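You operate a simulated robot arm through the tools that you are given. There is no shell and no other tool. Be economical: measure what you need, move in short steps, check, and stop when the job is done.

You are at the controls of a simulated two-armed robot. One attempt, no reset.

## Task
Take the mould on the inside of the tall carton and put it away on the shelf under the hose reel. Fetch the stack of large spoons from the inside of the tall carton and set it in the pa carton. Fetch the labelled carton from the deck of the dolly and set it on the shelf under the long grey bench. Put the blue canister from the top of the grey side table on the shelf under the long grey bench and the pink canister in the inside of the small carton. Fetch the grey-band spoon stack from the top of the brown bench by the press and set it on top of the tray with white grips. Open the brown drawer. Do these in any order. Set down upright: stack of large spoons, labelled carton, canister.

It is judged by the outcome, as a careful person would: the job done as asked, and still so three seconds after it is handed in. It fails if anything else is knocked over, pushed out of place, dropped, spilled or broken.

## Robot
Two 6-joint arms with two-finger grippers on one trunk, on a base that drives. Base frame: it is fixed to the floor where the robot stands at the start and does not move with it; the origin is under the middle of the robot, x ahead of it, y to its left, z up. Readings come in mm, degrees, newtons and seconds.
The left shoulder is at the start at [70, 176, 1032], the right one opposite. With the tool pointing down near the work surface each hand reaches from about 360 to 680 mm from the robot's upright axis, wherever it stands, measured 20 degrees to its own side. Places, roughly: brown drawer [-8300, -2300, 800]; canister [3000, -4250, 750]; carton b [4000, -200, 1000]; grey-band spoon stack (13x3x3 cm) [2800, 400, 800]; inside of the small carton (29x21 cm) [140, -4460, 800]; labelled carton [-250, -2500, 500]; mould (15x9x6 cm) [800, 100, 600]; shelf under the hose reel (38x17 cm) [-760, 1700, 720]; shelf under the long grey bench [600, -3600, 300]; stack of large spoons (16x4x5 cm) [600, 300, 700]; tray with white grips (27x19x5 cm) [3200, 1800, 700]. Payload 2.45 kg a hand.
The tool frame of a hand sits at the grasp point between the pads (the TCP): z along the fingers, y along the line on which they close. The tips reach 26 mm beyond it. Largest opening 96 mm; the body of the gripper starts 69 mm behind the TCP.
Orientation is told as [roll, pitch, yaw] about the base's x, y, z axes, in that order, counted from this pose: with the fingers straight down and closing along the base's y, the tool's x points along the base's -x, its y along +y and its z along -z.

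## Interface
- The arms move only by the tool step_arm. It takes "left_moves", "right_moves" or both (then of equal length, played together; a hand with none holds still); each is a list of rows, each a list of 3 entries, a list of its own where there are three numbers: the closure, from 0 (fully open) to 1 (shut), then the shift along the tool's x, y, z in units of 50 mm (1.0 is 50 mm), then the turn, a rotation vector about the tool's x, y, z in units of 6 degrees (1.0 is 6 degrees). In form: [[gripper, [x, y, z], [rx, ry, rz]], ...]. A call has 1 to 8 rows; each row shifts and turns the commanded pose from where the row before left it, along the tool's axes as they then stand. A call with a number of a shift or a turn outside -1 to 1 is refused whole. Rows are played at 5 a second. More than 50 mm and 8.6 degrees between two rows, or a gripper value outside its range, and nothing of the call is played. Where a pose cannot be reached the arm comes as near as it can. A force on the tool above 40 N (or 10 N above the force at the start of the call, whichever is more), or a blocked arm, ends the call early, and 0.2 s more pass. Each finger halts on what it meets, pressing with about 23 N; the grip force reading is that of the motor and also rises with nothing between the fingers. The clock runs only during rows and for 0.2 s after the last one: add rows that do not move to give the fingers time. It gives the time, the measured TCP pose, the force on the tool (base axes), the opening and the grip force at its end, in the units of the frame above (readings bear some noise), with the torque about the TCP (base axes, N m) and any sound that the robot's microphone picked up, and new pictures: "pictures" is both (left out), scene, wrist or none (wrist: the cameras of the hands that moved).
- Cameras (640 x 400 px; columns grow to the right, rows downward): "scene" is now at [127.5, 22.6, 1336.1]; the picture's right is [0.30, -0.95, 0.00], its down [-0.68, -0.22, -0.70] and it looks along [0.67, 0.21, -0.72] (base axes); focal length 284 px, centre (320, 200). "left" rides on the left gripper at [82, -3, -98] in its tool frame; the picture's right is [0.04, 1.00, 0.00], its down [-0.73, 0.03, -0.68] and it looks along [-0.68, 0.03, 0.73] (tool axes); focal length 256 px, centre (320, 200). "right" rides on the right gripper at [82, 3, -98] in its tool frame; the picture's right is [-0.04, 1.00, 0.00], its down [-0.73, -0.03, -0.68] and it looks along [-0.68, -0.03, 0.73] (tool axes); focal length 256 px, centre (320, 200). There is no depth. A picture from a camera that has moved, and an enlarged one, comes with that camera's place and axes in the base frame and with its lens.
- move_column(by): slides the trunk up (or, below 0, down) by that many mm; the arms and the scene camera ride with it, the base frame stays. It gives what a move gives, with no picture.
- drive_base(legs): drives the robot by 1 to 6 legs, each [ahead, left, turn to the left] in mm, mm and degrees, along the robot's own axes; the way and the turn of a leg run together, so that a leg with both is an arc; at most 1500 mm and 180 degrees a leg. The arms and the cameras ride along, it lands a little off, and it stops where it bumps. It gives what a move gives, and a new picture of the scene camera.
- head_to(pan, tilt): turns the head with the scene camera to pan (to the left, within 86 degrees either way) and tilt (down, from -29 to 69), counted from straight ahead of the robot. It gives what a move gives, and a new picture of the scene camera.
- zoom(camera, box): a new picture of the part [left, top, right, bottom] of that camera's present view, enlarged. No time passes.
- close_job(): hands the job in; it is judged then, once.

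Work in short steps. Places have to be worked out from the pictures, the camera data and where the tool is seen: move nearer, look again, correct. Check each grasp and each placing, and mend what went wrong. You have 196 turns and 260 pictures in all, those below and enlarged ones among them. Open the grippers and draw the arms clear of the work before you hand the job in, unless the task says otherwise; then end with one line.

The tools are called after "Emit:" as name(argument=value, ...) on one line, values as JSON. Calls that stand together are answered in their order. step_arm: Moves the arms, as the interface text tells. Its arguments: {"type":"object","properties":{"left_moves":{"type":"array"},"right_moves":{"type":"array"},"pictures":{"type":"string","enum":["both","scene","wrist","none"]}},"required":[]} The other tools are called the same way: move_column (by) slides the trunk up or down; drive_base (legs) drives the base; head_to (pan, tilt) turns the head that bears the scene camera; zoom (camera, box) takes an enlarged picture of a part of a camera's view; close_job () hands the job in.

At the start:

```text
time: 0.0
left_ee_pos: [410.1, 337.4, 971.6]
left_ee_rot: [-0.1, -0.1, 0.0]
left_force: [-0.5, 0.3, 0.2]
left_wrist_torque: [-0.01, 0.01, 0.04]
left_finger_gap: 96.0
left_gripper_force: 0.1
right_ee_pos: [659.7, -107.0, 867.0]
right_ee_rot: [0.0, 0.0, 0.1]
right_force: [0.0, -0.3, 0.2]
right_wrist_torque: [0.01, -0.01, 0.0]
right_finger_gap: 96.0
right_gripper_force: 0.0
trunk travel left (down, up): [-517.0, 323.0]
robot x, y, heading: [-1.6, 1.7, -0.1]
head pan, tilt: [17.7, 45.6]
```

scene: 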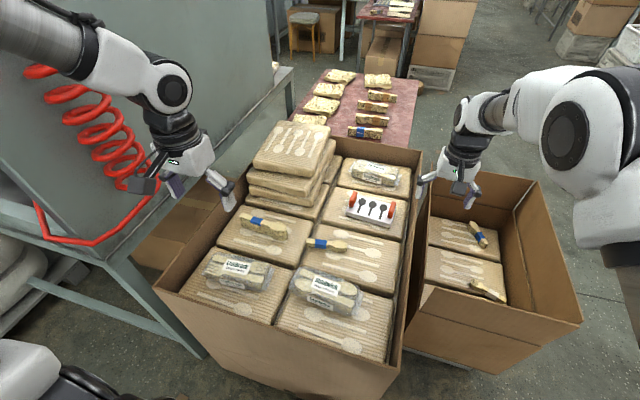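
right: 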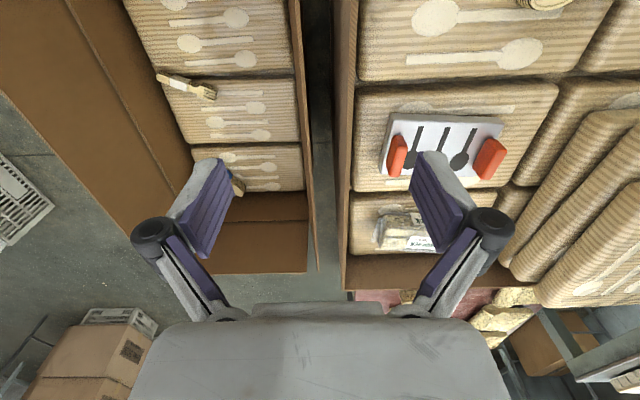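
left: 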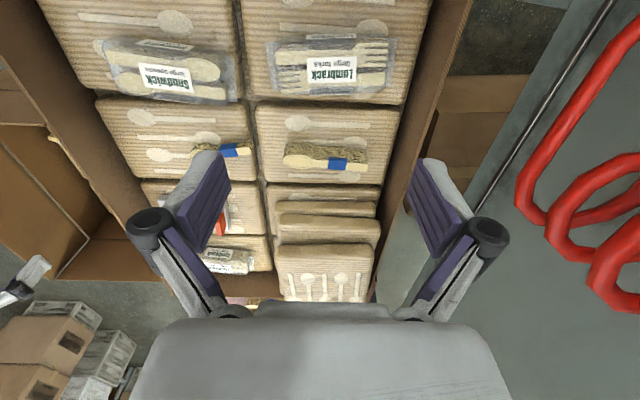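

I see the big carton ahead with labelled packs and the red-ended mould. I zoom in to read the labels.

Emit:
zoom(camera="scene", box=[170, 130, 430, 330])

Emit:
zoom(camera="left", box=[80, 0, 420, 290])

```text
2.00 times, centred on (300, 230) of scene
camera zoom: at [127.5, 22.6, 1336.1], right [0.3, -0.95, 0.0], down [-0.68, -0.22, -0.7], along [0.67, 0.21, -0.72], focal length 568 px, centre (360, 140)
```

zoom: 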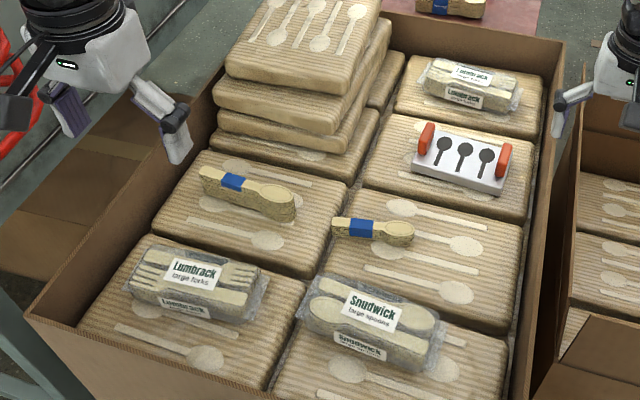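

```text
1.38 times, centred on (250, 145) of left
camera zoom: at [329.0, 334.4, 1070.5], right [-0.04, 1.0, 0.0], down [0.73, 0.03, 0.68], along [0.68, 0.03, -0.73], focal length 353 px, centre (417, 276)
```

zoom: 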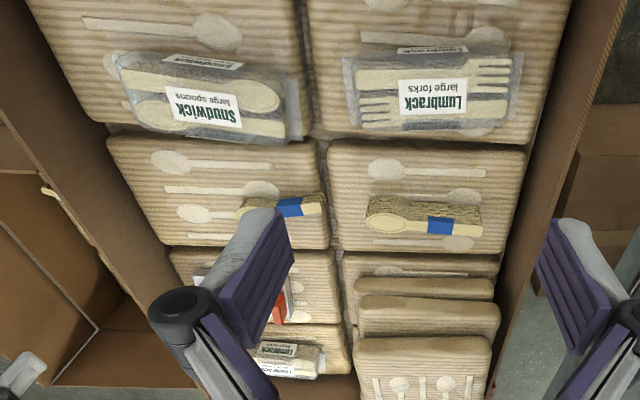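

The blue-banded larger stack (left) matches the large-spoon stack, at roughly [609, 359, 640]. I look around the room for a map first.

Emit:
head_to(pan=80, tilt=20)

Emit:
head_to(pan=0, tilt=15)

Emit:
head_to(pan=-80, tilt=20)

Emit:
head_to(pan=0, tilt=65)

```text
time: 1.3
left_ee_pos: [409.1, 336.0, 971.9]
left_ee_rot: [0.1, 0.1, 0.0]
left_force: [-1.5, -0.2, -0.2]
left_wrist_torque: [0.01, -0.05, -0.01]
left_finger_gap: 95.9
left_gripper_force: 0.0
right_ee_pos: [659.6, -107.3, 866.7]
right_ee_rot: [0.0, 0.0, 0.0]
right_force: [-0.5, -0.2, 0.5]
right_wrist_torque: [0.01, -0.02, 0.01]
right_finger_gap: 96.2
right_gripper_force: 0.0
trunk travel left (down, up): [-517.0, 323.0]
robot x, y, heading: [-1.8, -3.0, -0.0]
head pan, tilt: [80.0, 20.0]
camera scene: at [66.8, 89.8, 1375.7], right [0.98, -0.17, 0.0], down [-0.06, -0.34, -0.94], along [0.16, 0.93, -0.34], focal length 284 px, centre (320, 200)
```

scene: 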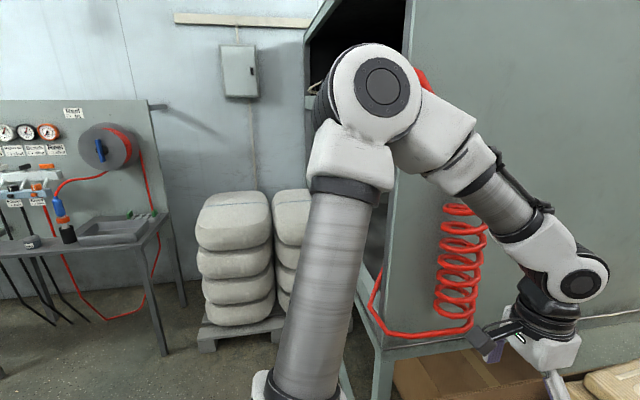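

```text
time: 2.9
left_ee_pos: [410.5, 337.7, 971.4]
left_ee_rot: [0.0, 0.0, 0.0]
left_force: [1.0, 0.0, -0.7]
left_wrist_torque: [-0.06, 0.0, -0.02]
left_finger_gap: 96.1
left_gripper_force: 0.0
right_ee_pos: [660.0, -107.1, 866.0]
right_ee_rot: [0.0, 0.1, 0.0]
right_force: [-0.6, 0.0, 1.2]
right_wrist_torque: [0.0, 0.02, -0.01]
right_finger_gap: 96.2
right_gripper_force: 0.1
trunk travel left (down, up): [-517.0, 323.0]
robot x, y, heading: [1.2, 1.6, -0.1]
head pan, tilt: [0.0, 15.0]
camera scene: at [143.9, -1.8, 1383.8], right [0.0, -1.0, 0.0], down [-0.26, 0.0, -0.97], along [0.97, 0.0, -0.26], focal length 284 px, centre (320, 200)
```

scene: 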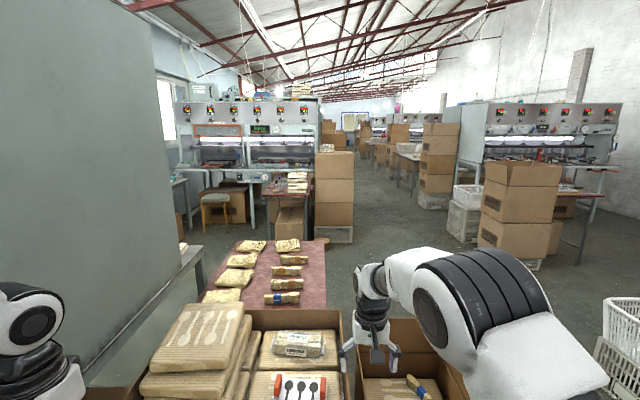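

```text
time: 4.4
left_ee_pos: [409.2, 337.4, 970.4]
left_ee_rot: [0.0, 0.0, 0.1]
left_force: [0.1, -0.3, 0.2]
left_wrist_torque: [0.02, 0.04, -0.01]
left_finger_gap: 95.6
left_gripper_force: 0.1
right_ee_pos: [659.6, -107.0, 866.0]
right_ee_rot: [0.0, 0.0, 0.0]
right_force: [-0.1, -0.1, 0.7]
right_wrist_torque: [-0.01, 0.01, 0.03]
right_finger_gap: 96.0
right_gripper_force: 0.1
trunk travel left (down, up): [-517.0, 323.0]
robot x, y, heading: [-1.5, -1.3, -0.0]
head pan, tilt: [-80.0, 20.0]
camera scene: at [66.8, -93.6, 1375.7], right [-0.98, -0.17, 0.0], down [-0.06, 0.34, -0.94], along [0.16, -0.93, -0.34], focal length 284 px, centre (320, 200)
```

scene: 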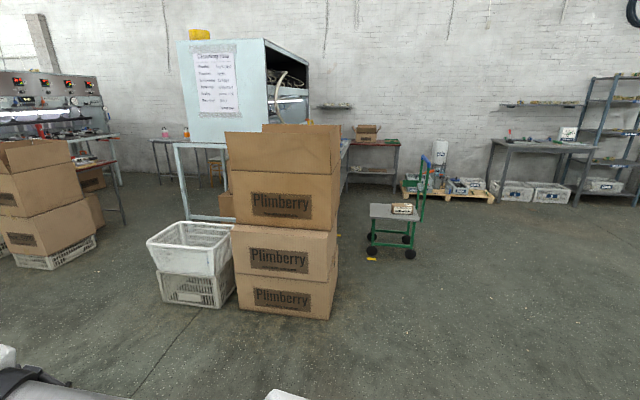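

```text
time: 5.9
left_ee_pos: [410.4, 337.4, 970.5]
left_ee_rot: [0.0, 0.0, 0.0]
left_force: [-0.2, 0.3, -0.4]
left_wrist_torque: [-0.03, 0.02, 0.03]
left_finger_gap: 95.8
left_gripper_force: 0.1
right_ee_pos: [660.5, -106.6, 867.1]
right_ee_rot: [0.0, 0.0, 0.1]
right_force: [0.3, -0.3, 0.1]
right_wrist_torque: [0.0, -0.02, 0.01]
right_finger_gap: 96.2
right_gripper_force: 0.1
trunk travel left (down, up): [-517.0, 323.0]
robot x, y, heading: [-2.7, -1.2, -0.1]
head pan, tilt: [0.0, 65.0]
camera scene: at [111.2, -2.0, 1312.0], right [0.0, -1.0, 0.0], down [-0.91, 0.0, -0.42], along [0.42, 0.0, -0.91], focal length 284 px, centre (320, 200)
```

scene: 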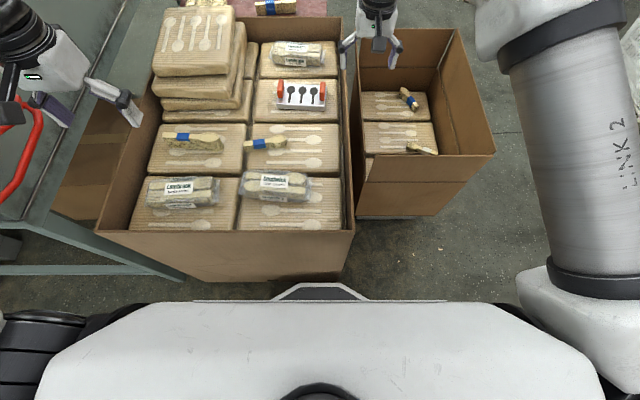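

The stack and mould are in the tall carton. I zoom in on mould, and on the right carton and the drawers/benches.

Emit:
zoom(camera="scene", box=[240, 30, 360, 130])

Emit:
zoom(camera="right", box=[340, 60, 560, 300])

Emit:
zoom(camera="scene", box=[340, 0, 520, 240])

```text
4.00 times, centred on (300, 80) of scene
camera zoom: at [111.2, -2.0, 1312.0], right [0.0, -1.0, 0.0], down [-0.91, 0.0, -0.42], along [0.42, 0.0, -0.91], focal length 1137 px, centre (400, 680)
```

zoom: 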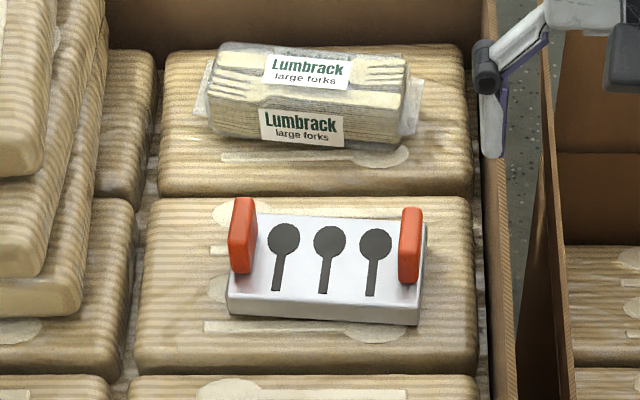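

```text
1.67 times, centred on (450, 180) of right
camera zoom: at [577.9, -102.7, 964.9], right [0.04, 1.0, 0.0], down [0.73, -0.03, 0.68], along [0.68, -0.03, -0.73], focal length 427 px, centre (103, 233)
```

zoom: 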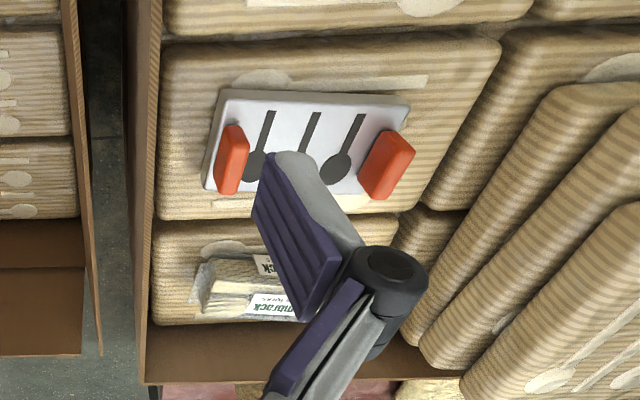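

```text
1.67 times, centred on (430, 120) of scene
camera zoom: at [111.2, -2.0, 1312.0], right [0.0, -1.0, 0.0], down [-0.91, 0.0, -0.42], along [0.42, 0.0, -0.91], focal length 474 px, centre (137, 333)
```

zoom: 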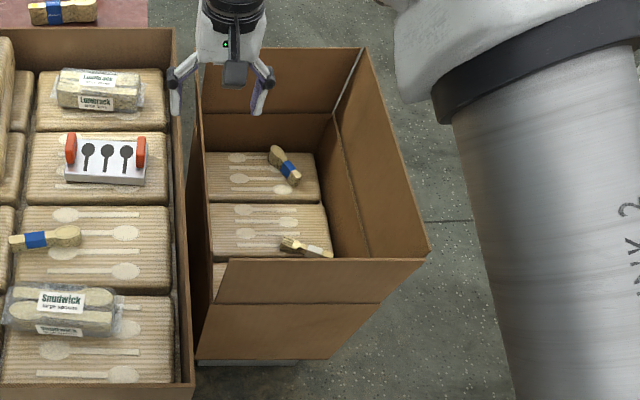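

Mould at ≈[765,54,667], stack at ≈[609,359,640]. I look at the distance for carton b and the bench by the press.

Emit:
head_to(pan=0, tilt=15)

Emit:
zoom(camera="scene", box=[180, 90, 380, 250])

Emit:
zoom(camera="scene", box=[400, 100, 640, 280])

```text
time: 7.1
left_ee_pos: [410.2, 335.9, 971.6]
left_ee_rot: [0.1, 0.1, 0.0]
left_force: [0.1, 0.6, -0.8]
left_wrist_torque: [0.0, -0.02, 0.02]
left_finger_gap: 96.3
left_gripper_force: 0.2
right_ee_pos: [658.5, -107.0, 865.8]
right_ee_rot: [0.0, 0.0, 0.0]
right_force: [0.7, 0.6, -0.8]
right_wrist_torque: [0.01, -0.01, -0.01]
right_finger_gap: 95.8
right_gripper_force: 0.1
trunk travel left (down, up): [-517.0, 323.0]
robot x, y, heading: [-1.8, -1.1, 0.2]
head pan, tilt: [0.0, 15.0]
camera scene: at [143.9, -1.9, 1383.7], right [0.0, -1.0, 0.0], down [-0.26, 0.0, -0.97], along [0.97, 0.0, -0.26], focal length 284 px, centre (320, 200)
```

scene: 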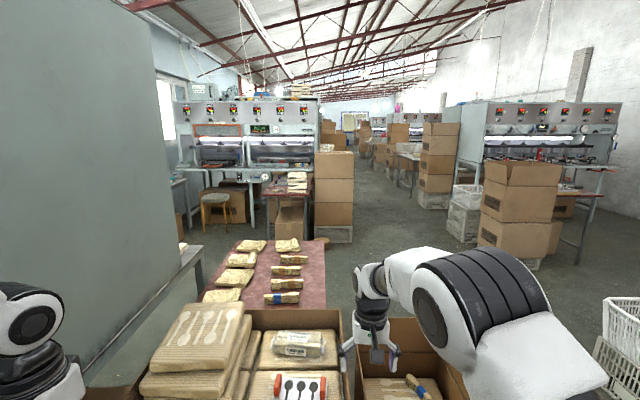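

```text
2.50 times, centred on (280, 170) of scene
camera zoom: at [143.9, -1.9, 1383.7], right [0.0, -1.0, 0.0], down [-0.26, 0.0, -0.97], along [0.97, 0.0, -0.26], focal length 710 px, centre (420, 275)
```

zoom: 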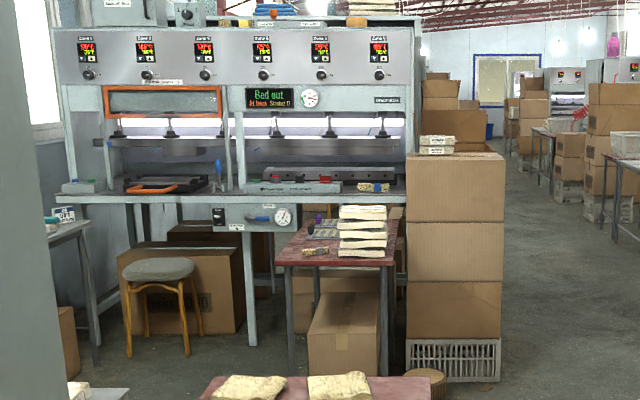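

```text
2.22 times, centred on (520, 190) of scene
camera zoom: at [143.9, -1.9, 1383.7], right [0.0, -1.0, 0.0], down [-0.26, 0.0, -0.97], along [0.97, 0.0, -0.26], focal length 632 px, centre (-124, 222)
```

zoom: 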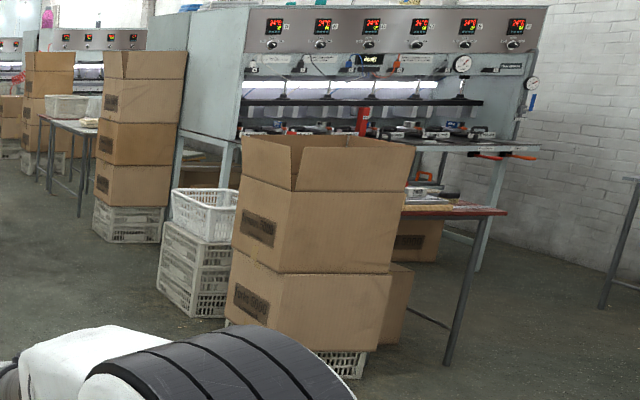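

Plan: grasp the spoon stack with the left hand. I first pull the right hand back and up, and yaw the left hand.

Emit:
step_arm(right_moves=[[0, [0.6, -0.3, -0.5], [0, 0, 0]], [0, [0.6, -0.3, -0.5], [0, 0, 0]], [0, [0.6, -0.3, -0.5], [0, 0, 0]], [0, [0.6, -0.3, -0.5], [0, 0, 0]], [0, [0.6, -0.3, -0.5], [0, 0, 0]], [0, [0.6, -0.3, -0.5], [0, 0, 0]], [0, [0.6, -0.3, -0.5], [0, 0, 0]], [0, [0, 0, 0], [0, 0, 0]]], left_moves=[[0, [0, 0, 0], [0, 0, -1]], [0, [0, 0, 0], [0, 0, -1]], [0, [0, 0, 0], [0, 0, -1]], [0, [0, 0, 0], [0, 0, -1]], [0, [0, 0, 0], [0, 0, -1]], [0, [0, 0, 0], [0, 0, -1]], [0, [0, 0, 0], [0, 0, -1]], [0, [0, 0, 0], [0, 0, -1]]], pictures="none")

Emit:
step_arm(left_moves=[[0, [0, 0, 0], [0, 0, -1]], [0, [0, 0, 0], [0, 0, -1]], [0, [0, 0, 0], [0, 0, -1]], [0, [0, 0, 0], [0, 0, -1]], [0, [0, 0, 0], [0, 0, -1]], [0, [0, 0, 0], [0, 0, -1]], [0, [0, 0, 0], [0, 0, -1]], [0, [0, 0, 0], [0, 0, 0]]], pictures="none")

Emit:
move_column(by=-150)

```text
time: 8.9
left_ee_pos: [410.2, 336.1, 971.0]
left_ee_rot: [0.0, 0.0, 48.1]
left_force: [-0.2, -0.1, 0.5]
left_wrist_torque: [-0.03, 0.03, -0.02]
left_finger_gap: 96.1
left_gripper_force: 0.0
right_ee_pos: [452.2, -211.7, 1040.4]
right_ee_rot: [0.0, 0.2, 0.0]
right_force: [0.2, 0.0, -0.1]
right_wrist_torque: [0.01, 0.02, 0.0]
right_finger_gap: 95.8
right_gripper_force: 0.0
trunk travel left (down, up): [-517.0, 323.0]
robot x, y, heading: [2.6, 4.6, 0.0]
head pan, tilt: [0.0, 15.0]
```

```text
time: 10.7
left_ee_pos: [409.3, 338.0, 971.4]
left_ee_rot: [0.0, 0.0, 90.2]
left_force: [-0.4, -1.0, -0.7]
left_wrist_torque: [0.0, 0.0, -0.01]
left_finger_gap: 96.1
left_gripper_force: 0.0
right_ee_pos: [452.2, -211.3, 1039.7]
right_ee_rot: [0.0, 0.0, 0.0]
right_force: [0.9, 0.2, 0.5]
right_wrist_torque: [-0.03, 0.01, 0.02]
right_finger_gap: 96.0
right_gripper_force: 0.1
trunk travel left (down, up): [-517.0, 323.0]
robot x, y, heading: [3.0, 0.7, 0.1]
head pan, tilt: [0.0, 15.0]
```

```text
time: 12.4
left_ee_pos: [409.5, 337.5, 822.0]
left_ee_rot: [0.0, 0.0, 90.0]
left_force: [1.0, 0.3, -0.2]
left_wrist_torque: [-0.04, -0.04, 0.02]
left_finger_gap: 95.8
left_gripper_force: 0.1
right_ee_pos: [451.3, -212.3, 889.9]
right_ee_rot: [0.0, 0.1, 0.0]
right_force: [-0.3, -0.6, -0.3]
right_wrist_torque: [0.01, 0.01, -0.02]
right_finger_gap: 96.0
right_gripper_force: 0.1
trunk travel left (down, up): [-367.0, 473.0]
robot x, y, heading: [2.5, 0.2, -0.1]
head pan, tilt: [0.0, 15.0]
```

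Now advance the left hand over the stack at height 822.

Emit:
step_arm(left_moves=[[0, [-0.08, -0.76, 0], [0, 0, 0]], [0, [-0.08, -0.76, 0], [0, 0, 0]], [0, [-0.08, -0.76, 0], [0, 0, 0]], [0, [-0.08, -0.76, 0], [0, 0, 0]], [0, [-0.08, -0.76, 0], [0, 0, 0]], [0, [0, 0, 0], [0, 0, 0]]], pictures="wrist")

Emit:
head_to(pan=25, tilt=55)

```text
time: 13.8
left_ee_pos: [601.1, 356.0, 824.8]
left_ee_rot: [0.1, 0.0, 90.1]
left_force: [0.7, -0.2, -0.1]
left_wrist_torque: [-0.01, -0.03, 0.02]
left_finger_gap: 96.1
left_gripper_force: 0.0
right_ee_pos: [451.2, -211.7, 889.1]
right_ee_rot: [0.0, 0.0, 0.0]
right_force: [-0.2, -0.5, 0.2]
right_wrist_torque: [-0.02, -0.01, 0.0]
right_finger_gap: 96.1
right_gripper_force: 0.2
trunk travel left (down, up): [-367.0, 473.0]
robot x, y, heading: [1.6, 2.8, 0.1]
head pan, tilt: [0.0, 15.0]
camera left: at [605.0, 275.3, 924.1], right [-1.0, -0.04, 0.0], down [-0.03, 0.73, 0.68], along [-0.03, 0.68, -0.73], focal length 256 px, centre (320, 200)
```

left: 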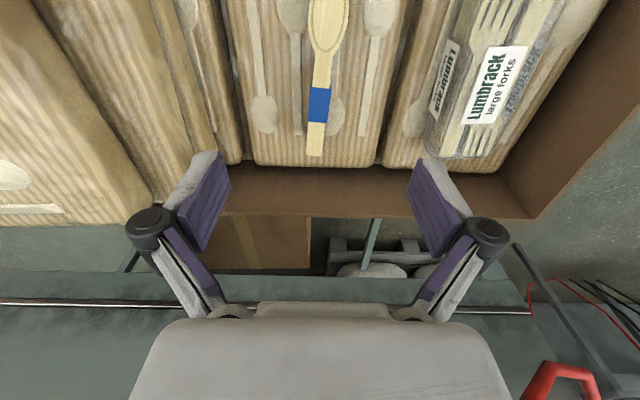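

```text
time: 14.9
left_ee_pos: [601.9, 356.7, 825.5]
left_ee_rot: [-0.1, 0.0, 90.0]
left_force: [-0.1, 0.7, -0.7]
left_wrist_torque: [-0.02, 0.01, 0.01]
left_finger_gap: 95.9
left_gripper_force: 0.1
right_ee_pos: [452.0, -209.7, 889.8]
right_ee_rot: [0.0, 0.0, 0.1]
right_force: [-0.4, -0.7, -0.2]
right_wrist_torque: [0.0, -0.02, -0.01]
right_finger_gap: 95.8
right_gripper_force: 0.0
trunk travel left (down, up): [-367.0, 473.0]
robot x, y, heading: [2.1, 0.1, -0.1]
head pan, tilt: [25.0, 55.0]
camera scene: at [115.9, 28.5, 1173.6], right [0.42, -0.91, 0.0], down [-0.74, -0.35, -0.57], along [0.52, 0.24, -0.82], focal length 284 px, centre (320, 200)
```

scene: 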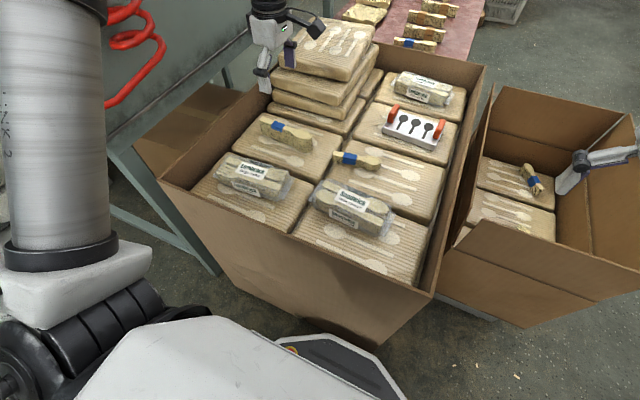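

Stack spans y≈300–459 at x≈598 with top ≈640. I descend to 660 above its centre.

Emit:
step_arm(left_moves=[[0, [-0.12, 0.02, 0.8], [0, 0, 0]], [0, [-0.12, 0.02, 0.8], [0, 0, 0]], [0, [-0.12, 0.02, 0.8], [0, 0, 0]], [0, [-0.12, 0, 0.8], [0, 0, 0]], [0, [0, 0, 0], [0, 0, 0]]])

```text
time: 16.1
left_ee_pos: [598.5, 380.7, 662.8]
left_ee_rot: [0.0, 0.0, 90.0]
left_force: [-1.5, -0.1, 0.4]
left_wrist_torque: [0.01, -0.01, 0.02]
left_finger_gap: 96.3
left_gripper_force: 0.0
right_ee_pos: [451.2, -211.5, 889.7]
right_ee_rot: [0.0, 0.0, 0.0]
right_force: [-0.5, 0.7, -0.3]
right_wrist_torque: [0.03, 0.02, 0.01]
right_finger_gap: 95.8
right_gripper_force: 0.0
trunk travel left (down, up): [-367.0, 473.0]
robot x, y, heading: [-1.7, 0.3, -0.0]
head pan, tilt: [25.0, 55.0]
camera scene: at [115.2, 28.2, 1173.7], right [0.42, -0.91, 0.0], down [-0.74, -0.35, -0.57], along [0.52, 0.24, -0.82], focal length 284 px, centre (320, 200)
camera left: at [601.6, 300.6, 761.9], right [-1.0, -0.04, 0.0], down [-0.03, 0.73, 0.68], along [-0.03, 0.68, -0.73], focal length 256 px, centre (320, 200)
```

scene: 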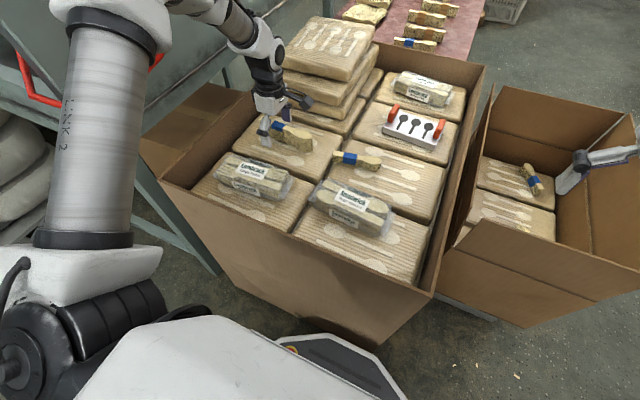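
left: 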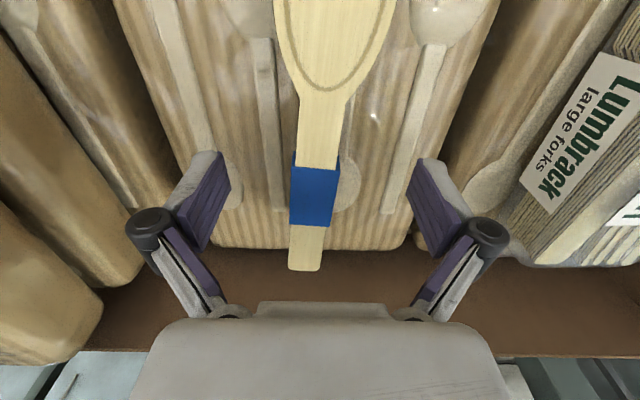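

Re-triangulating from both views the stack top is ≈680, so the fingers already straddle it. I shift 28 mm toward the neck, and close.

Emit:
step_arm(left_moves=[[0, [0.56, 0, 0.06], [0, 0, 0]], [0.5, [0, 0, 0], [0, 0, 0]], [1, [0, 0, 0], [0, 0, 0]], [1, [0, 0, 0], [0, 0, 0]], [1, [0, 0, 0], [0, 0, 0]]], pictures="wrist")

```text
time: 17.3
left_ee_pos: [596.2, 352.8, 659.2]
left_ee_rot: [0.0, 0.0, 90.0]
left_force: [-0.4, -0.2, -0.3]
left_wrist_torque: [-0.03, 0.02, -0.01]
left_finger_gap: 16.7
left_gripper_force: 23.0
right_ee_pos: [451.4, -212.0, 889.9]
right_ee_rot: [0.0, 0.0, 0.0]
right_force: [0.9, -0.3, 0.4]
right_wrist_torque: [0.0, 0.01, 0.0]
right_finger_gap: 96.1
right_gripper_force: 0.2
trunk travel left (down, up): [-367.0, 473.0]
robot x, y, heading: [1.3, 1.4, -0.3]
head pan, tilt: [25.0, 55.0]
camera left: at [600.1, 271.4, 758.5], right [-1.0, -0.04, 0.0], down [-0.03, 0.73, 0.68], along [-0.03, 0.68, -0.73], focal length 256 px, centre (320, 200)
```

left: 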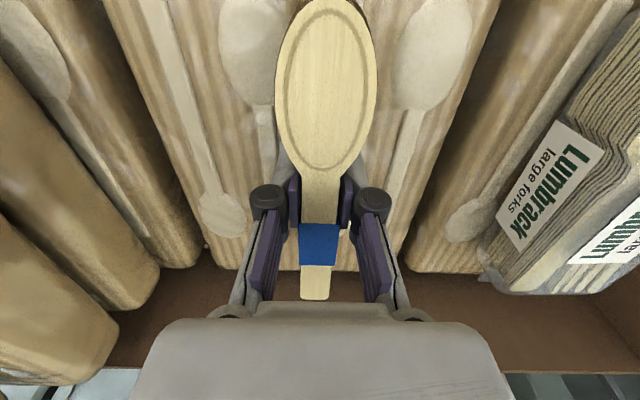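

Gripped at 16.7 mm on the neck. I lift it straight up 100 mm and check.

Emit:
step_arm(left_moves=[[1, [0, 0, -0.6], [0, 0, 0]], [1, [0, 0, -0.8], [0, 0, 0]], [1, [0, 0, -0.8], [0, 0, 0]], [1, [0, 0, -0.8], [0, 0, 0]], [1, [0, 0, 0], [0, 0, 0]]])

```text
time: 18.5
left_ee_pos: [597.1, 353.2, 808.6]
left_ee_rot: [-0.1, 0.0, 90.0]
left_force: [0.5, 0.2, 0.0]
left_wrist_torque: [-0.01, -0.01, 0.02]
left_finger_gap: 0.0
left_gripper_force: 23.1
right_ee_pos: [452.4, -211.7, 889.9]
right_ee_rot: [0.0, 0.0, 0.0]
right_force: [-0.3, 0.1, 0.9]
right_wrist_torque: [0.05, -0.02, -0.01]
right_finger_gap: 96.0
right_gripper_force: 0.0
trunk travel left (down, up): [-367.0, 473.0]
robot x, y, heading: [-0.3, 0.3, 0.1]
head pan, tilt: [25.0, 55.0]
camera scene: at [116.3, 28.8, 1173.5], right [0.42, -0.91, 0.0], down [-0.74, -0.35, -0.57], along [0.52, 0.24, -0.82], focal length 284 px, centre (320, 200)
camera left: at [600.6, 271.2, 907.3], right [-1.0, -0.04, 0.0], down [-0.03, 0.73, 0.68], along [-0.03, 0.68, -0.73], focal length 256 px, centre (320, 200)
```

scene: 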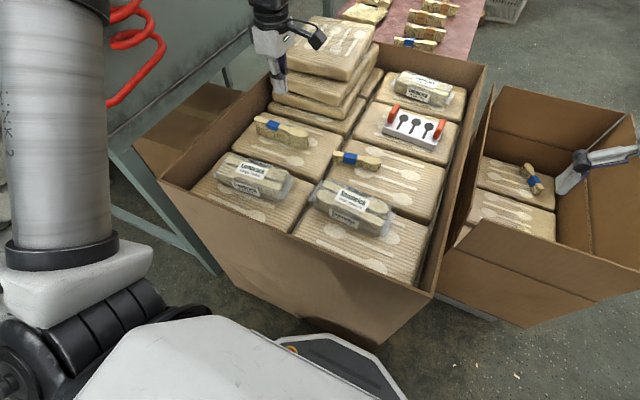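
left: 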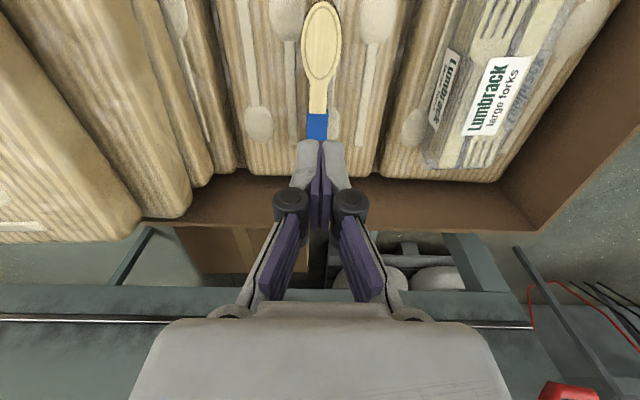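

It slipped: I only caught the top edge, so the first height estimate (~645 top) was right. I reopen, shift to y≈372 and descend deeper.

Emit:
step_arm(left_moves=[[0, [-0.4, 0, 0], [0, 0, 0]], [0, [0, 0, 0.8], [0, 0, 0]], [0, [0, 0, 0.8], [0, 0, 0]], [0, [0, 0, 0.8], [0, 0, 0]], [0, [0, 0, 0.6], [0, 0, 0]], [0, [0, 0, 0.3], [0, 0, 0]], [0, [0, 0, 0.2], [0, 0, 0]], [0, [0, 0, 0], [0, 0, 0]]])

```text
time: 20.3
left_ee_pos: [593.7, 374.8, 640.3]
left_ee_rot: [-0.5, -0.2, 90.1]
left_force: [-10.6, 3.8, 32.1]
left_wrist_torque: [-0.04, 1.84, -0.19]
left_finger_gap: 96.4
left_gripper_force: 0.1
right_ee_pos: [450.0, -211.8, 891.6]
right_ee_rot: [0.1, -0.2, 0.2]
right_force: [0.0, 0.5, -0.5]
right_wrist_torque: [0.02, -0.04, 0.02]
right_finger_gap: 96.3
right_gripper_force: 0.0
trunk travel left (down, up): [-367.0, 473.0]
robot x, y, heading: [3.1, -0.3, -0.1]
head pan, tilt: [25.0, 55.0]
stopped in row 8 (left hand): the force on the tool passed its limit at 45 N (the readings are from after the stop); the commanded pose is now the measured one
camera scene: at [111.4, 26.3, 1174.5], right [0.42, -0.91, 0.0], down [-0.74, -0.35, -0.58], along [0.52, 0.25, -0.82], focal length 284 px, centre (320, 200)
camera left: at [597.0, 292.9, 738.7], right [-1.0, -0.04, -0.01], down [-0.04, 0.73, 0.68], along [-0.02, 0.68, -0.73], focal length 256 px, centre (320, 200)
```

scene: 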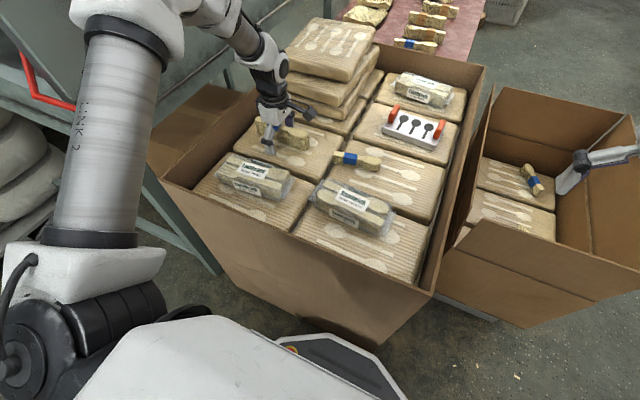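
left: 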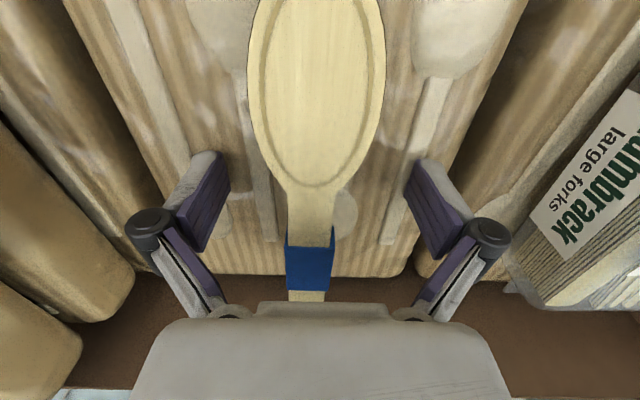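

Tips touch the pack surface at z≈614, so stack spans 614–664. I raise 4 mm and close here on the neck beside the band.

Emit:
step_arm(left_moves=[[0, [0, 0, -0.08], [0, 0, 0]], [0.5, [0, 0, 0], [0, 0, 0]], [1, [0, 0, 0], [0, 0, 0]], [1, [0, 0, 0], [0, 0, 0]], [1, [0, 0, 0], [0, 0, 0]], [1, [0, 0, -0.3], [0, 0, 0]], [1, [0, 0, -0.3], [0, 0, 0]], [1, [0, 0, 0], [0, 0, 0]]])

```text
time: 22.1
left_ee_pos: [594.7, 376.4, 667.9]
left_ee_rot: [-0.3, -0.1, 90.0]
left_force: [-0.4, 0.5, -0.4]
left_wrist_torque: [0.01, 0.01, 0.0]
left_finger_gap: 16.5
left_gripper_force: 22.9
right_ee_pos: [451.8, -210.1, 888.7]
right_ee_rot: [-0.1, -0.1, 0.1]
right_force: [0.5, -0.3, 0.7]
right_wrist_torque: [0.02, 0.07, 0.0]
right_finger_gap: 96.1
right_gripper_force: 0.1
trunk travel left (down, up): [-367.0, 473.0]
robot x, y, heading: [4.3, -0.0, -0.1]
head pan, tilt: [25.0, 55.0]
camera scene: at [115.9, 28.9, 1173.4], right [0.42, -0.91, 0.0], down [-0.74, -0.35, -0.57], along [0.52, 0.24, -0.82], focal length 284 px, centre (320, 200)
camera left: at [599.5, 295.2, 766.5], right [-1.0, -0.04, -0.01], down [-0.03, 0.73, 0.68], along [-0.02, 0.68, -0.73], focal length 256 px, centre (320, 200)
```

scene: 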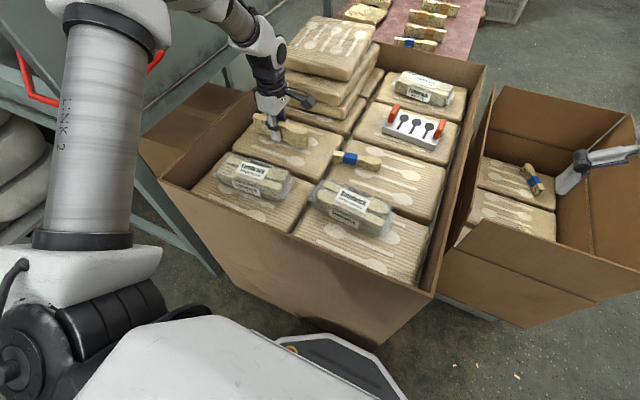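
left: 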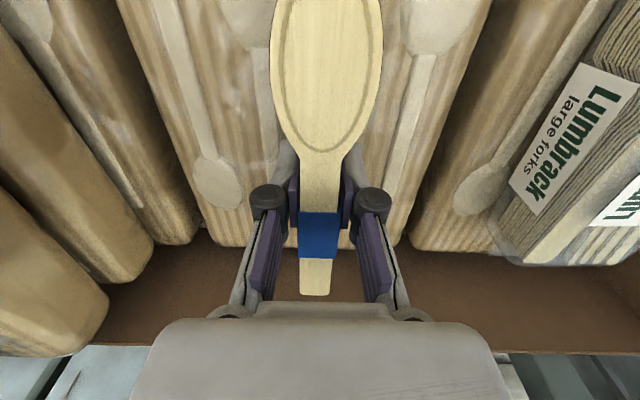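

The stack is slipping on the tapered neck. I release, lower back gently, and re-grip over the bowls (widest part, near y≈325).

Emit:
step_arm(left_moves=[[1, [0, 0, 0.4], [0, 0, 0]], [0, [0, 0, 0], [0, 0, 0]], [0, [0, 0, 0], [0, 0, 0]], [0, [0, 0, 0], [0, 0, 0]], [0, [0, 0, -0.7], [0, 0, 0]], [0, [0.9, 0, -0.2], [0, 0, 0]], [0, [0, 0, 0], [0, 0, 0]]], pictures="wrist")

```text
time: 23.7
left_ee_pos: [597.0, 329.6, 691.8]
left_ee_rot: [-0.3, 0.0, 89.9]
left_force: [0.7, -0.2, 0.4]
left_wrist_torque: [-0.02, -0.02, 0.02]
left_finger_gap: 96.0
left_gripper_force: 0.1
right_ee_pos: [452.2, -209.3, 890.0]
right_ee_rot: [-0.1, 0.0, 0.0]
right_force: [0.2, 0.7, 0.6]
right_wrist_torque: [-0.01, -0.01, 0.01]
right_finger_gap: 95.8
right_gripper_force: 0.1
trunk travel left (down, up): [-367.0, 473.0]
robot x, y, heading: [-1.2, 2.2, 0.0]
head pan, tilt: [25.0, 55.0]
camera left: at [598.6, 248.7, 791.2], right [-1.0, -0.04, -0.01], down [-0.03, 0.73, 0.68], along [-0.02, 0.68, -0.73], focal length 256 px, centre (320, 200)
```

left: 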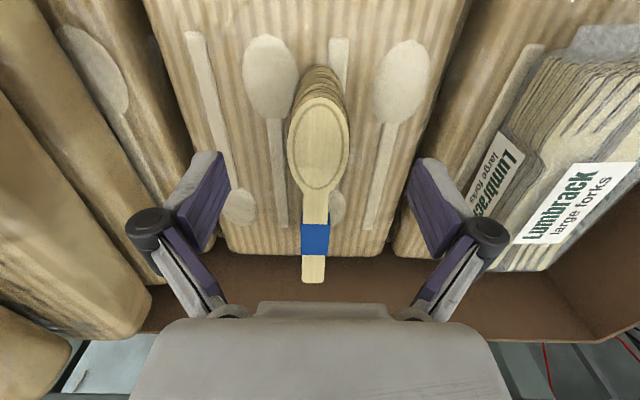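

Whole stack visible now; widest bowl at y≈320. I shift 8 mm, descend to ~646 and close.

Emit:
step_arm(left_moves=[[0, [0.16, 0, 0.5], [0, 0, 0]], [0, [0, 0, 0.42], [0, 0, 0]], [0.5, [0, 0, 0], [0, 0, 0]], [1, [0, 0, 0], [0, 0, 0]], [1, [0, 0, 0], [0, 0, 0]], [1, [0, 0, -0.3], [0, 0, 0]], [1, [0, 0, -0.5], [0, 0, 0]], [1, [0, 0, 0], [0, 0, 0]]])

```text
time: 24.6
left_ee_pos: [591.1, 321.8, 656.7]
left_ee_rot: [-0.3, -0.2, 90.0]
left_force: [-13.9, 2.2, 42.1]
left_wrist_torque: [-0.29, 1.15, -0.15]
left_finger_gap: 30.3
left_gripper_force: 23.3
right_ee_pos: [447.8, -211.1, 892.2]
right_ee_rot: [0.2, -0.4, 0.2]
right_force: [-0.5, 1.0, -0.2]
right_wrist_torque: [-0.02, 0.0, 0.0]
right_finger_gap: 95.9
right_gripper_force: 0.0
trunk travel left (down, up): [-367.0, 473.0]
robot x, y, heading: [-6.6, 0.9, 0.1]
head pan, tilt: [25.0, 55.0]
stopped in row 4 (left hand): the force on the tool passed its limit at 46 N (the readings are from after the stop); the commanded pose is now the measured one
camera scene: at [109.2, 26.7, 1175.0], right [0.43, -0.9, 0.0], down [-0.74, -0.35, -0.58], along [0.52, 0.25, -0.82], focal length 284 px, centre (320, 200)
camera left: at [594.0, 240.9, 754.5], right [-1.0, -0.04, -0.01], down [-0.03, 0.73, 0.68], along [-0.02, 0.68, -0.73], focal length 256 px, centre (320, 200)
```

scene: 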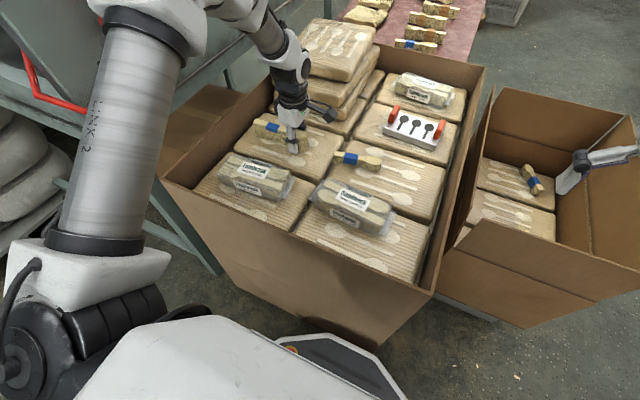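
left: 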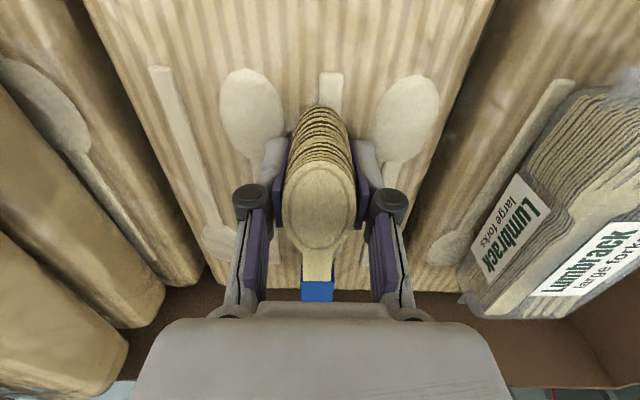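

Fingers are on the bowls (30 mm) with the tips pressing the pack. I lift gently.

Emit:
step_arm(left_moves=[[1, [0, 0, -0.1], [0, 0, 0]], [1, [0, 0, 0], [0, 0, 0]], [1, [0, 0, -0.3], [0, 0, 0]], [1, [0, 0, -0.5], [0, 0, 0]], [1, [0, 0, -0.5], [0, 0, 0]], [1, [0, 0, 0], [0, 0, 0]]])

```text
time: 26.0
left_ee_pos: [593.7, 323.8, 718.9]
left_ee_rot: [0.1, -0.1, 89.9]
left_force: [0.4, -0.2, 0.0]
left_wrist_torque: [-0.02, -0.01, 0.01]
left_finger_gap: 29.9
left_gripper_force: 22.9
right_ee_pos: [452.6, -210.6, 889.7]
right_ee_rot: [0.0, 0.0, 0.0]
right_force: [-0.5, 0.2, -0.3]
right_wrist_torque: [0.02, -0.04, 0.0]
right_finger_gap: 95.7
right_gripper_force: 0.0
trunk travel left (down, up): [-367.0, 473.0]
robot x, y, heading: [3.9, -0.5, 0.1]
head pan, tilt: [25.0, 55.0]
camera scene: at [115.5, 29.2, 1173.5], right [0.42, -0.91, 0.0], down [-0.74, -0.35, -0.57], along [0.52, 0.24, -0.82], focal length 284 px, centre (320, 200)
camera left: at [597.3, 242.1, 818.3], right [-1.0, -0.04, 0.0], down [-0.03, 0.73, 0.68], along [-0.03, 0.68, -0.73], focal length 256 px, centre (320, 200)
```

scene: 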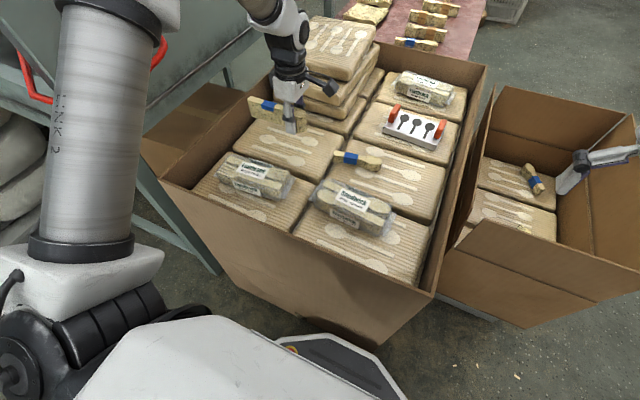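
left: 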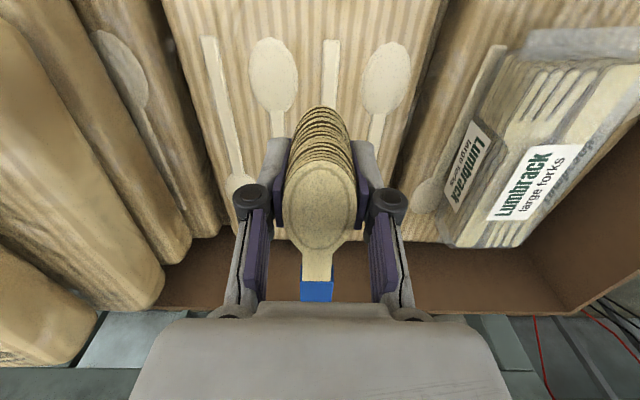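

Grasp holds. I raise the stack clear and draw it back toward the robot.

Emit:
step_arm(left_moves=[[1, [0.1, 0, -0.9], [0, 0, 0]], [1, [0.1, 0, -0.9], [0, 0, 0]], [1, [0.1, 0.2, -0.9], [0, 0, 0]], [1, [0, 0.8, -0.4], [0, 0, 0]], [1, [0, 0.9, 0], [0, 0, 0]], [1, [0, 0.9, 0], [0, 0, 0]], [1, [0, 0.7, 0], [0, 0, 0]], [1, [0, 0, 0], [0, 0, 0]]], pictures="wrist")

Emit:
drive_base(legs=[[-250, 0, 0], [0, -400, 0], [0, 0, 64]])

```text
time: 27.8
left_ee_pos: [430.0, 308.5, 867.5]
left_ee_rot: [0.2, -0.1, 90.0]
left_force: [-0.4, 0.5, 0.6]
left_wrist_torque: [-0.02, -0.02, -0.02]
left_finger_gap: 29.9
left_gripper_force: 22.8
left hand out of reach, approached as far as the arm can: row 7
right_ee_pos: [452.6, -211.1, 889.7]
right_ee_rot: [0.0, 0.0, 0.1]
right_force: [-0.2, -0.1, 0.2]
right_wrist_torque: [0.01, -0.03, 0.0]
right_finger_gap: 96.0
right_gripper_force: 0.1
trunk travel left (down, up): [-367.0, 473.0]
robot x, y, heading: [-1.3, 0.4, 0.3]
head pan, tilt: [25.0, 55.0]
camera left: at [434.5, 226.7, 966.8], right [-1.0, -0.04, 0.0], down [-0.03, 0.73, 0.68], along [-0.03, 0.68, -0.73], focal length 256 px, centre (320, 200)
```

left: 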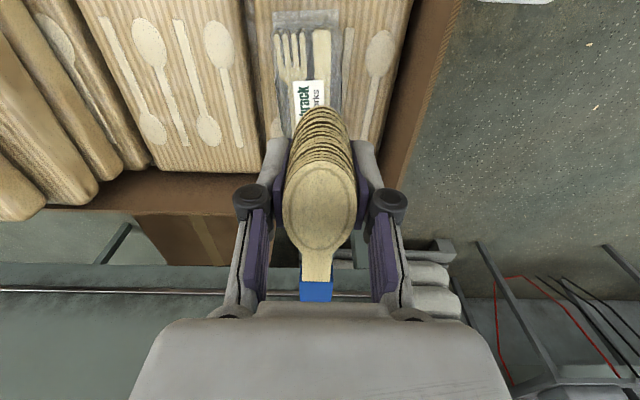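

```text
time: 34.5
left_ee_pos: [-352.7, 122.6, 868.2]
left_ee_rot: [0.2, -0.1, 155.9]
left_force: [0.4, 0.4, -0.6]
left_wrist_torque: [-0.01, -0.03, 0.02]
left_finger_gap: 29.9
left_gripper_force: 23.2
right_ee_pos: [129.4, -68.8, 888.1]
right_ee_rot: [0.0, 0.1, 66.0]
right_force: [0.1, 0.2, 0.1]
right_wrist_torque: [-0.02, -0.01, 0.0]
right_finger_gap: 96.1
right_gripper_force: 0.0
trunk travel left (down, up): [-367.0, 473.0]
robot x, y, heading: [-248.4, -396.2, 66.1]
head pan, tilt: [25.0, 55.0]
camera scene: at [-228.4, -280.5, 1173.6], right [1.0, 0.02, 0.0], down [0.02, -0.82, -0.57], along [-0.01, 0.57, -0.82], focal length 284 px, centre (320, 200)
```

scene: 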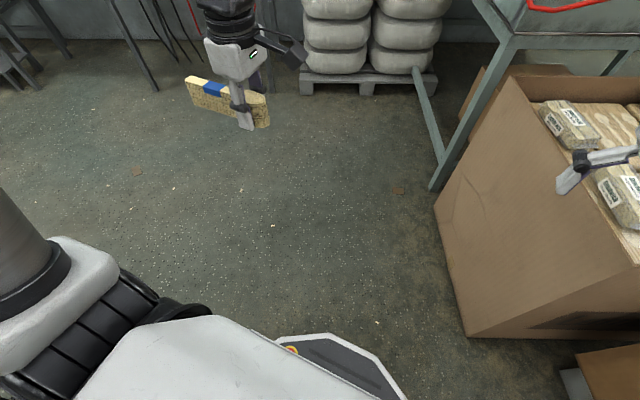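

Turned safely. I look to the right at both cartons before closing in.

Emit:
head_to(pan=-50, tilt=50)

```text
time: 36.0
left_ee_pos: [-352.5, 123.4, 867.1]
left_ee_rot: [0.1, -0.1, 155.9]
left_force: [-0.7, 0.6, -0.9]
left_wrist_torque: [0.0, -0.04, 0.0]
left_finger_gap: 29.9
left_gripper_force: 23.0
right_ee_pos: [128.8, -70.2, 890.8]
right_ee_rot: [0.0, 0.0, 66.0]
right_force: [-0.2, -0.3, 0.1]
right_wrist_torque: [0.02, 0.01, 0.02]
right_finger_gap: 96.0
right_gripper_force: 0.1
trunk travel left (down, up): [-367.0, 473.0]
robot x, y, heading: [-247.3, -396.9, 66.2]
head pan, tilt: [-50.0, 50.0]
camera scene: at [-153.0, -331.3, 1180.1], right [0.28, -0.96, 0.0], down [-0.74, -0.21, -0.64], along [0.62, 0.18, -0.77], focal length 284 px, centre (320, 200)
```

scene: 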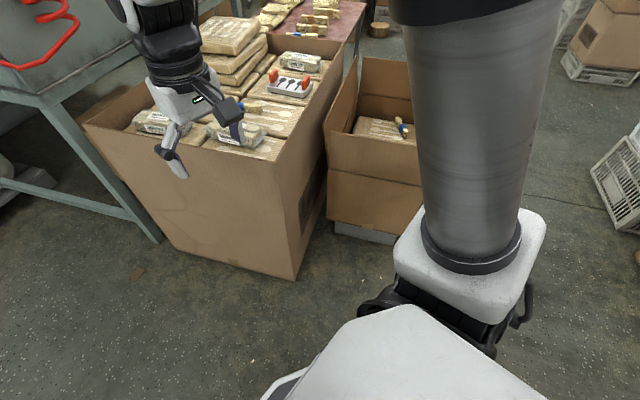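

Clear floor corner confirmed: tall carton corner at ≈[327,-77], right carton front ≈x 603. I drive in to about (275,-395).

Emit:
drive_base(legs=[[214, -470, 0]])

```text
time: 39.0
left_ee_pos: [156.6, 126.9, 868.0]
left_ee_rot: [0.1, -0.1, 155.6]
left_force: [-0.4, 0.6, -0.9]
left_wrist_torque: [-0.01, -0.02, 0.01]
left_finger_gap: 29.8
left_gripper_force: 22.9
right_ee_pos: [636.4, -66.0, 889.5]
right_ee_rot: [0.0, -0.1, 65.8]
right_force: [0.7, -0.1, -0.9]
right_wrist_torque: [0.01, 0.02, -0.02]
right_finger_gap: 96.1
right_gripper_force: 0.0
trunk travel left (down, up): [-367.0, 473.0]
robot x, y, heading: [253.6, -392.1, 65.7]
head pan, tilt: [-50.0, 50.0]
camera scene: at [353.8, -326.9, 1180.0], right [0.27, -0.96, 0.0], down [-0.74, -0.21, -0.64], along [0.62, 0.17, -0.77], focal length 284 px, centre (320, 200)
```

scene: 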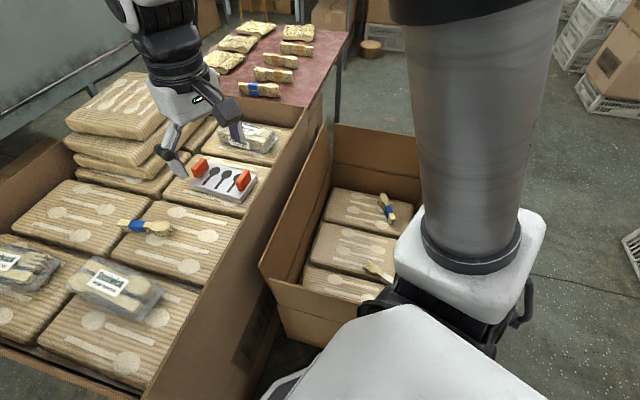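

Robot at (254,-392). I rotate the right hand so it closes along the mould's 8-9 cm width and move above it.

Emit:
step_arm(right_moves=[[0, [0, 0, 0], [0, 0, -0.92]], [0, [0, 0, 0], [0, 0, -0.92]], [0, [0, 0, 0], [0, 0, -0.92]], [0, [0, 0, 0], [0, 0, -0.92]], [0, [-0.58, -0.62, 0], [0, 0, 0]], [0, [-0.58, -0.62, 0], [0, 0, 0]], [0, [-0.58, -0.62, 0], [0, 0, 0]], [0, [-0.58, -0.62, 0], [0, 0, 0]]], pictures="wrist")

```text
time: 40.8
left_ee_pos: [157.2, 129.1, 867.0]
left_ee_rot: [0.4, -0.2, 155.5]
left_force: [0.3, 0.7, -0.1]
left_wrist_torque: [-0.04, -0.01, 0.02]
left_finger_gap: 30.0
left_gripper_force: 22.8
right_ee_pos: [765.7, 47.0, 888.5]
right_ee_rot: [0.0, -0.1, 87.7]
right_force: [0.0, 0.4, 1.1]
right_wrist_torque: [-0.04, 0.0, -0.02]
right_finger_gap: 96.1
right_gripper_force: 0.0
trunk travel left (down, up): [-367.0, 473.0]
robot x, y, heading: [256.8, -391.6, 66.0]
head pan, tilt: [-50.0, 50.0]
camera right: at [759.3, -33.3, 987.2], right [-1.0, 0.08, 0.0], down [0.06, 0.73, 0.68], along [0.05, 0.68, -0.73], focal length 256 px, centre (320, 200)
```

right: 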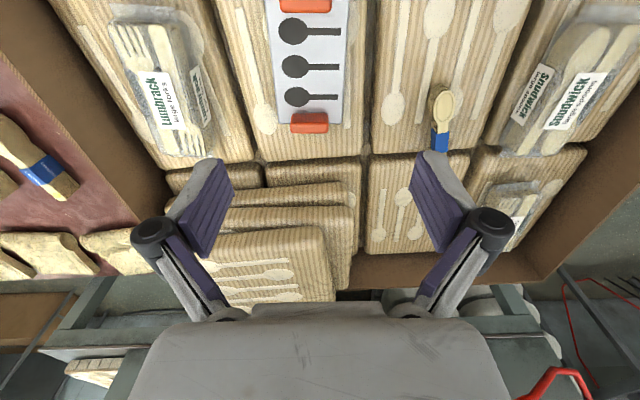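

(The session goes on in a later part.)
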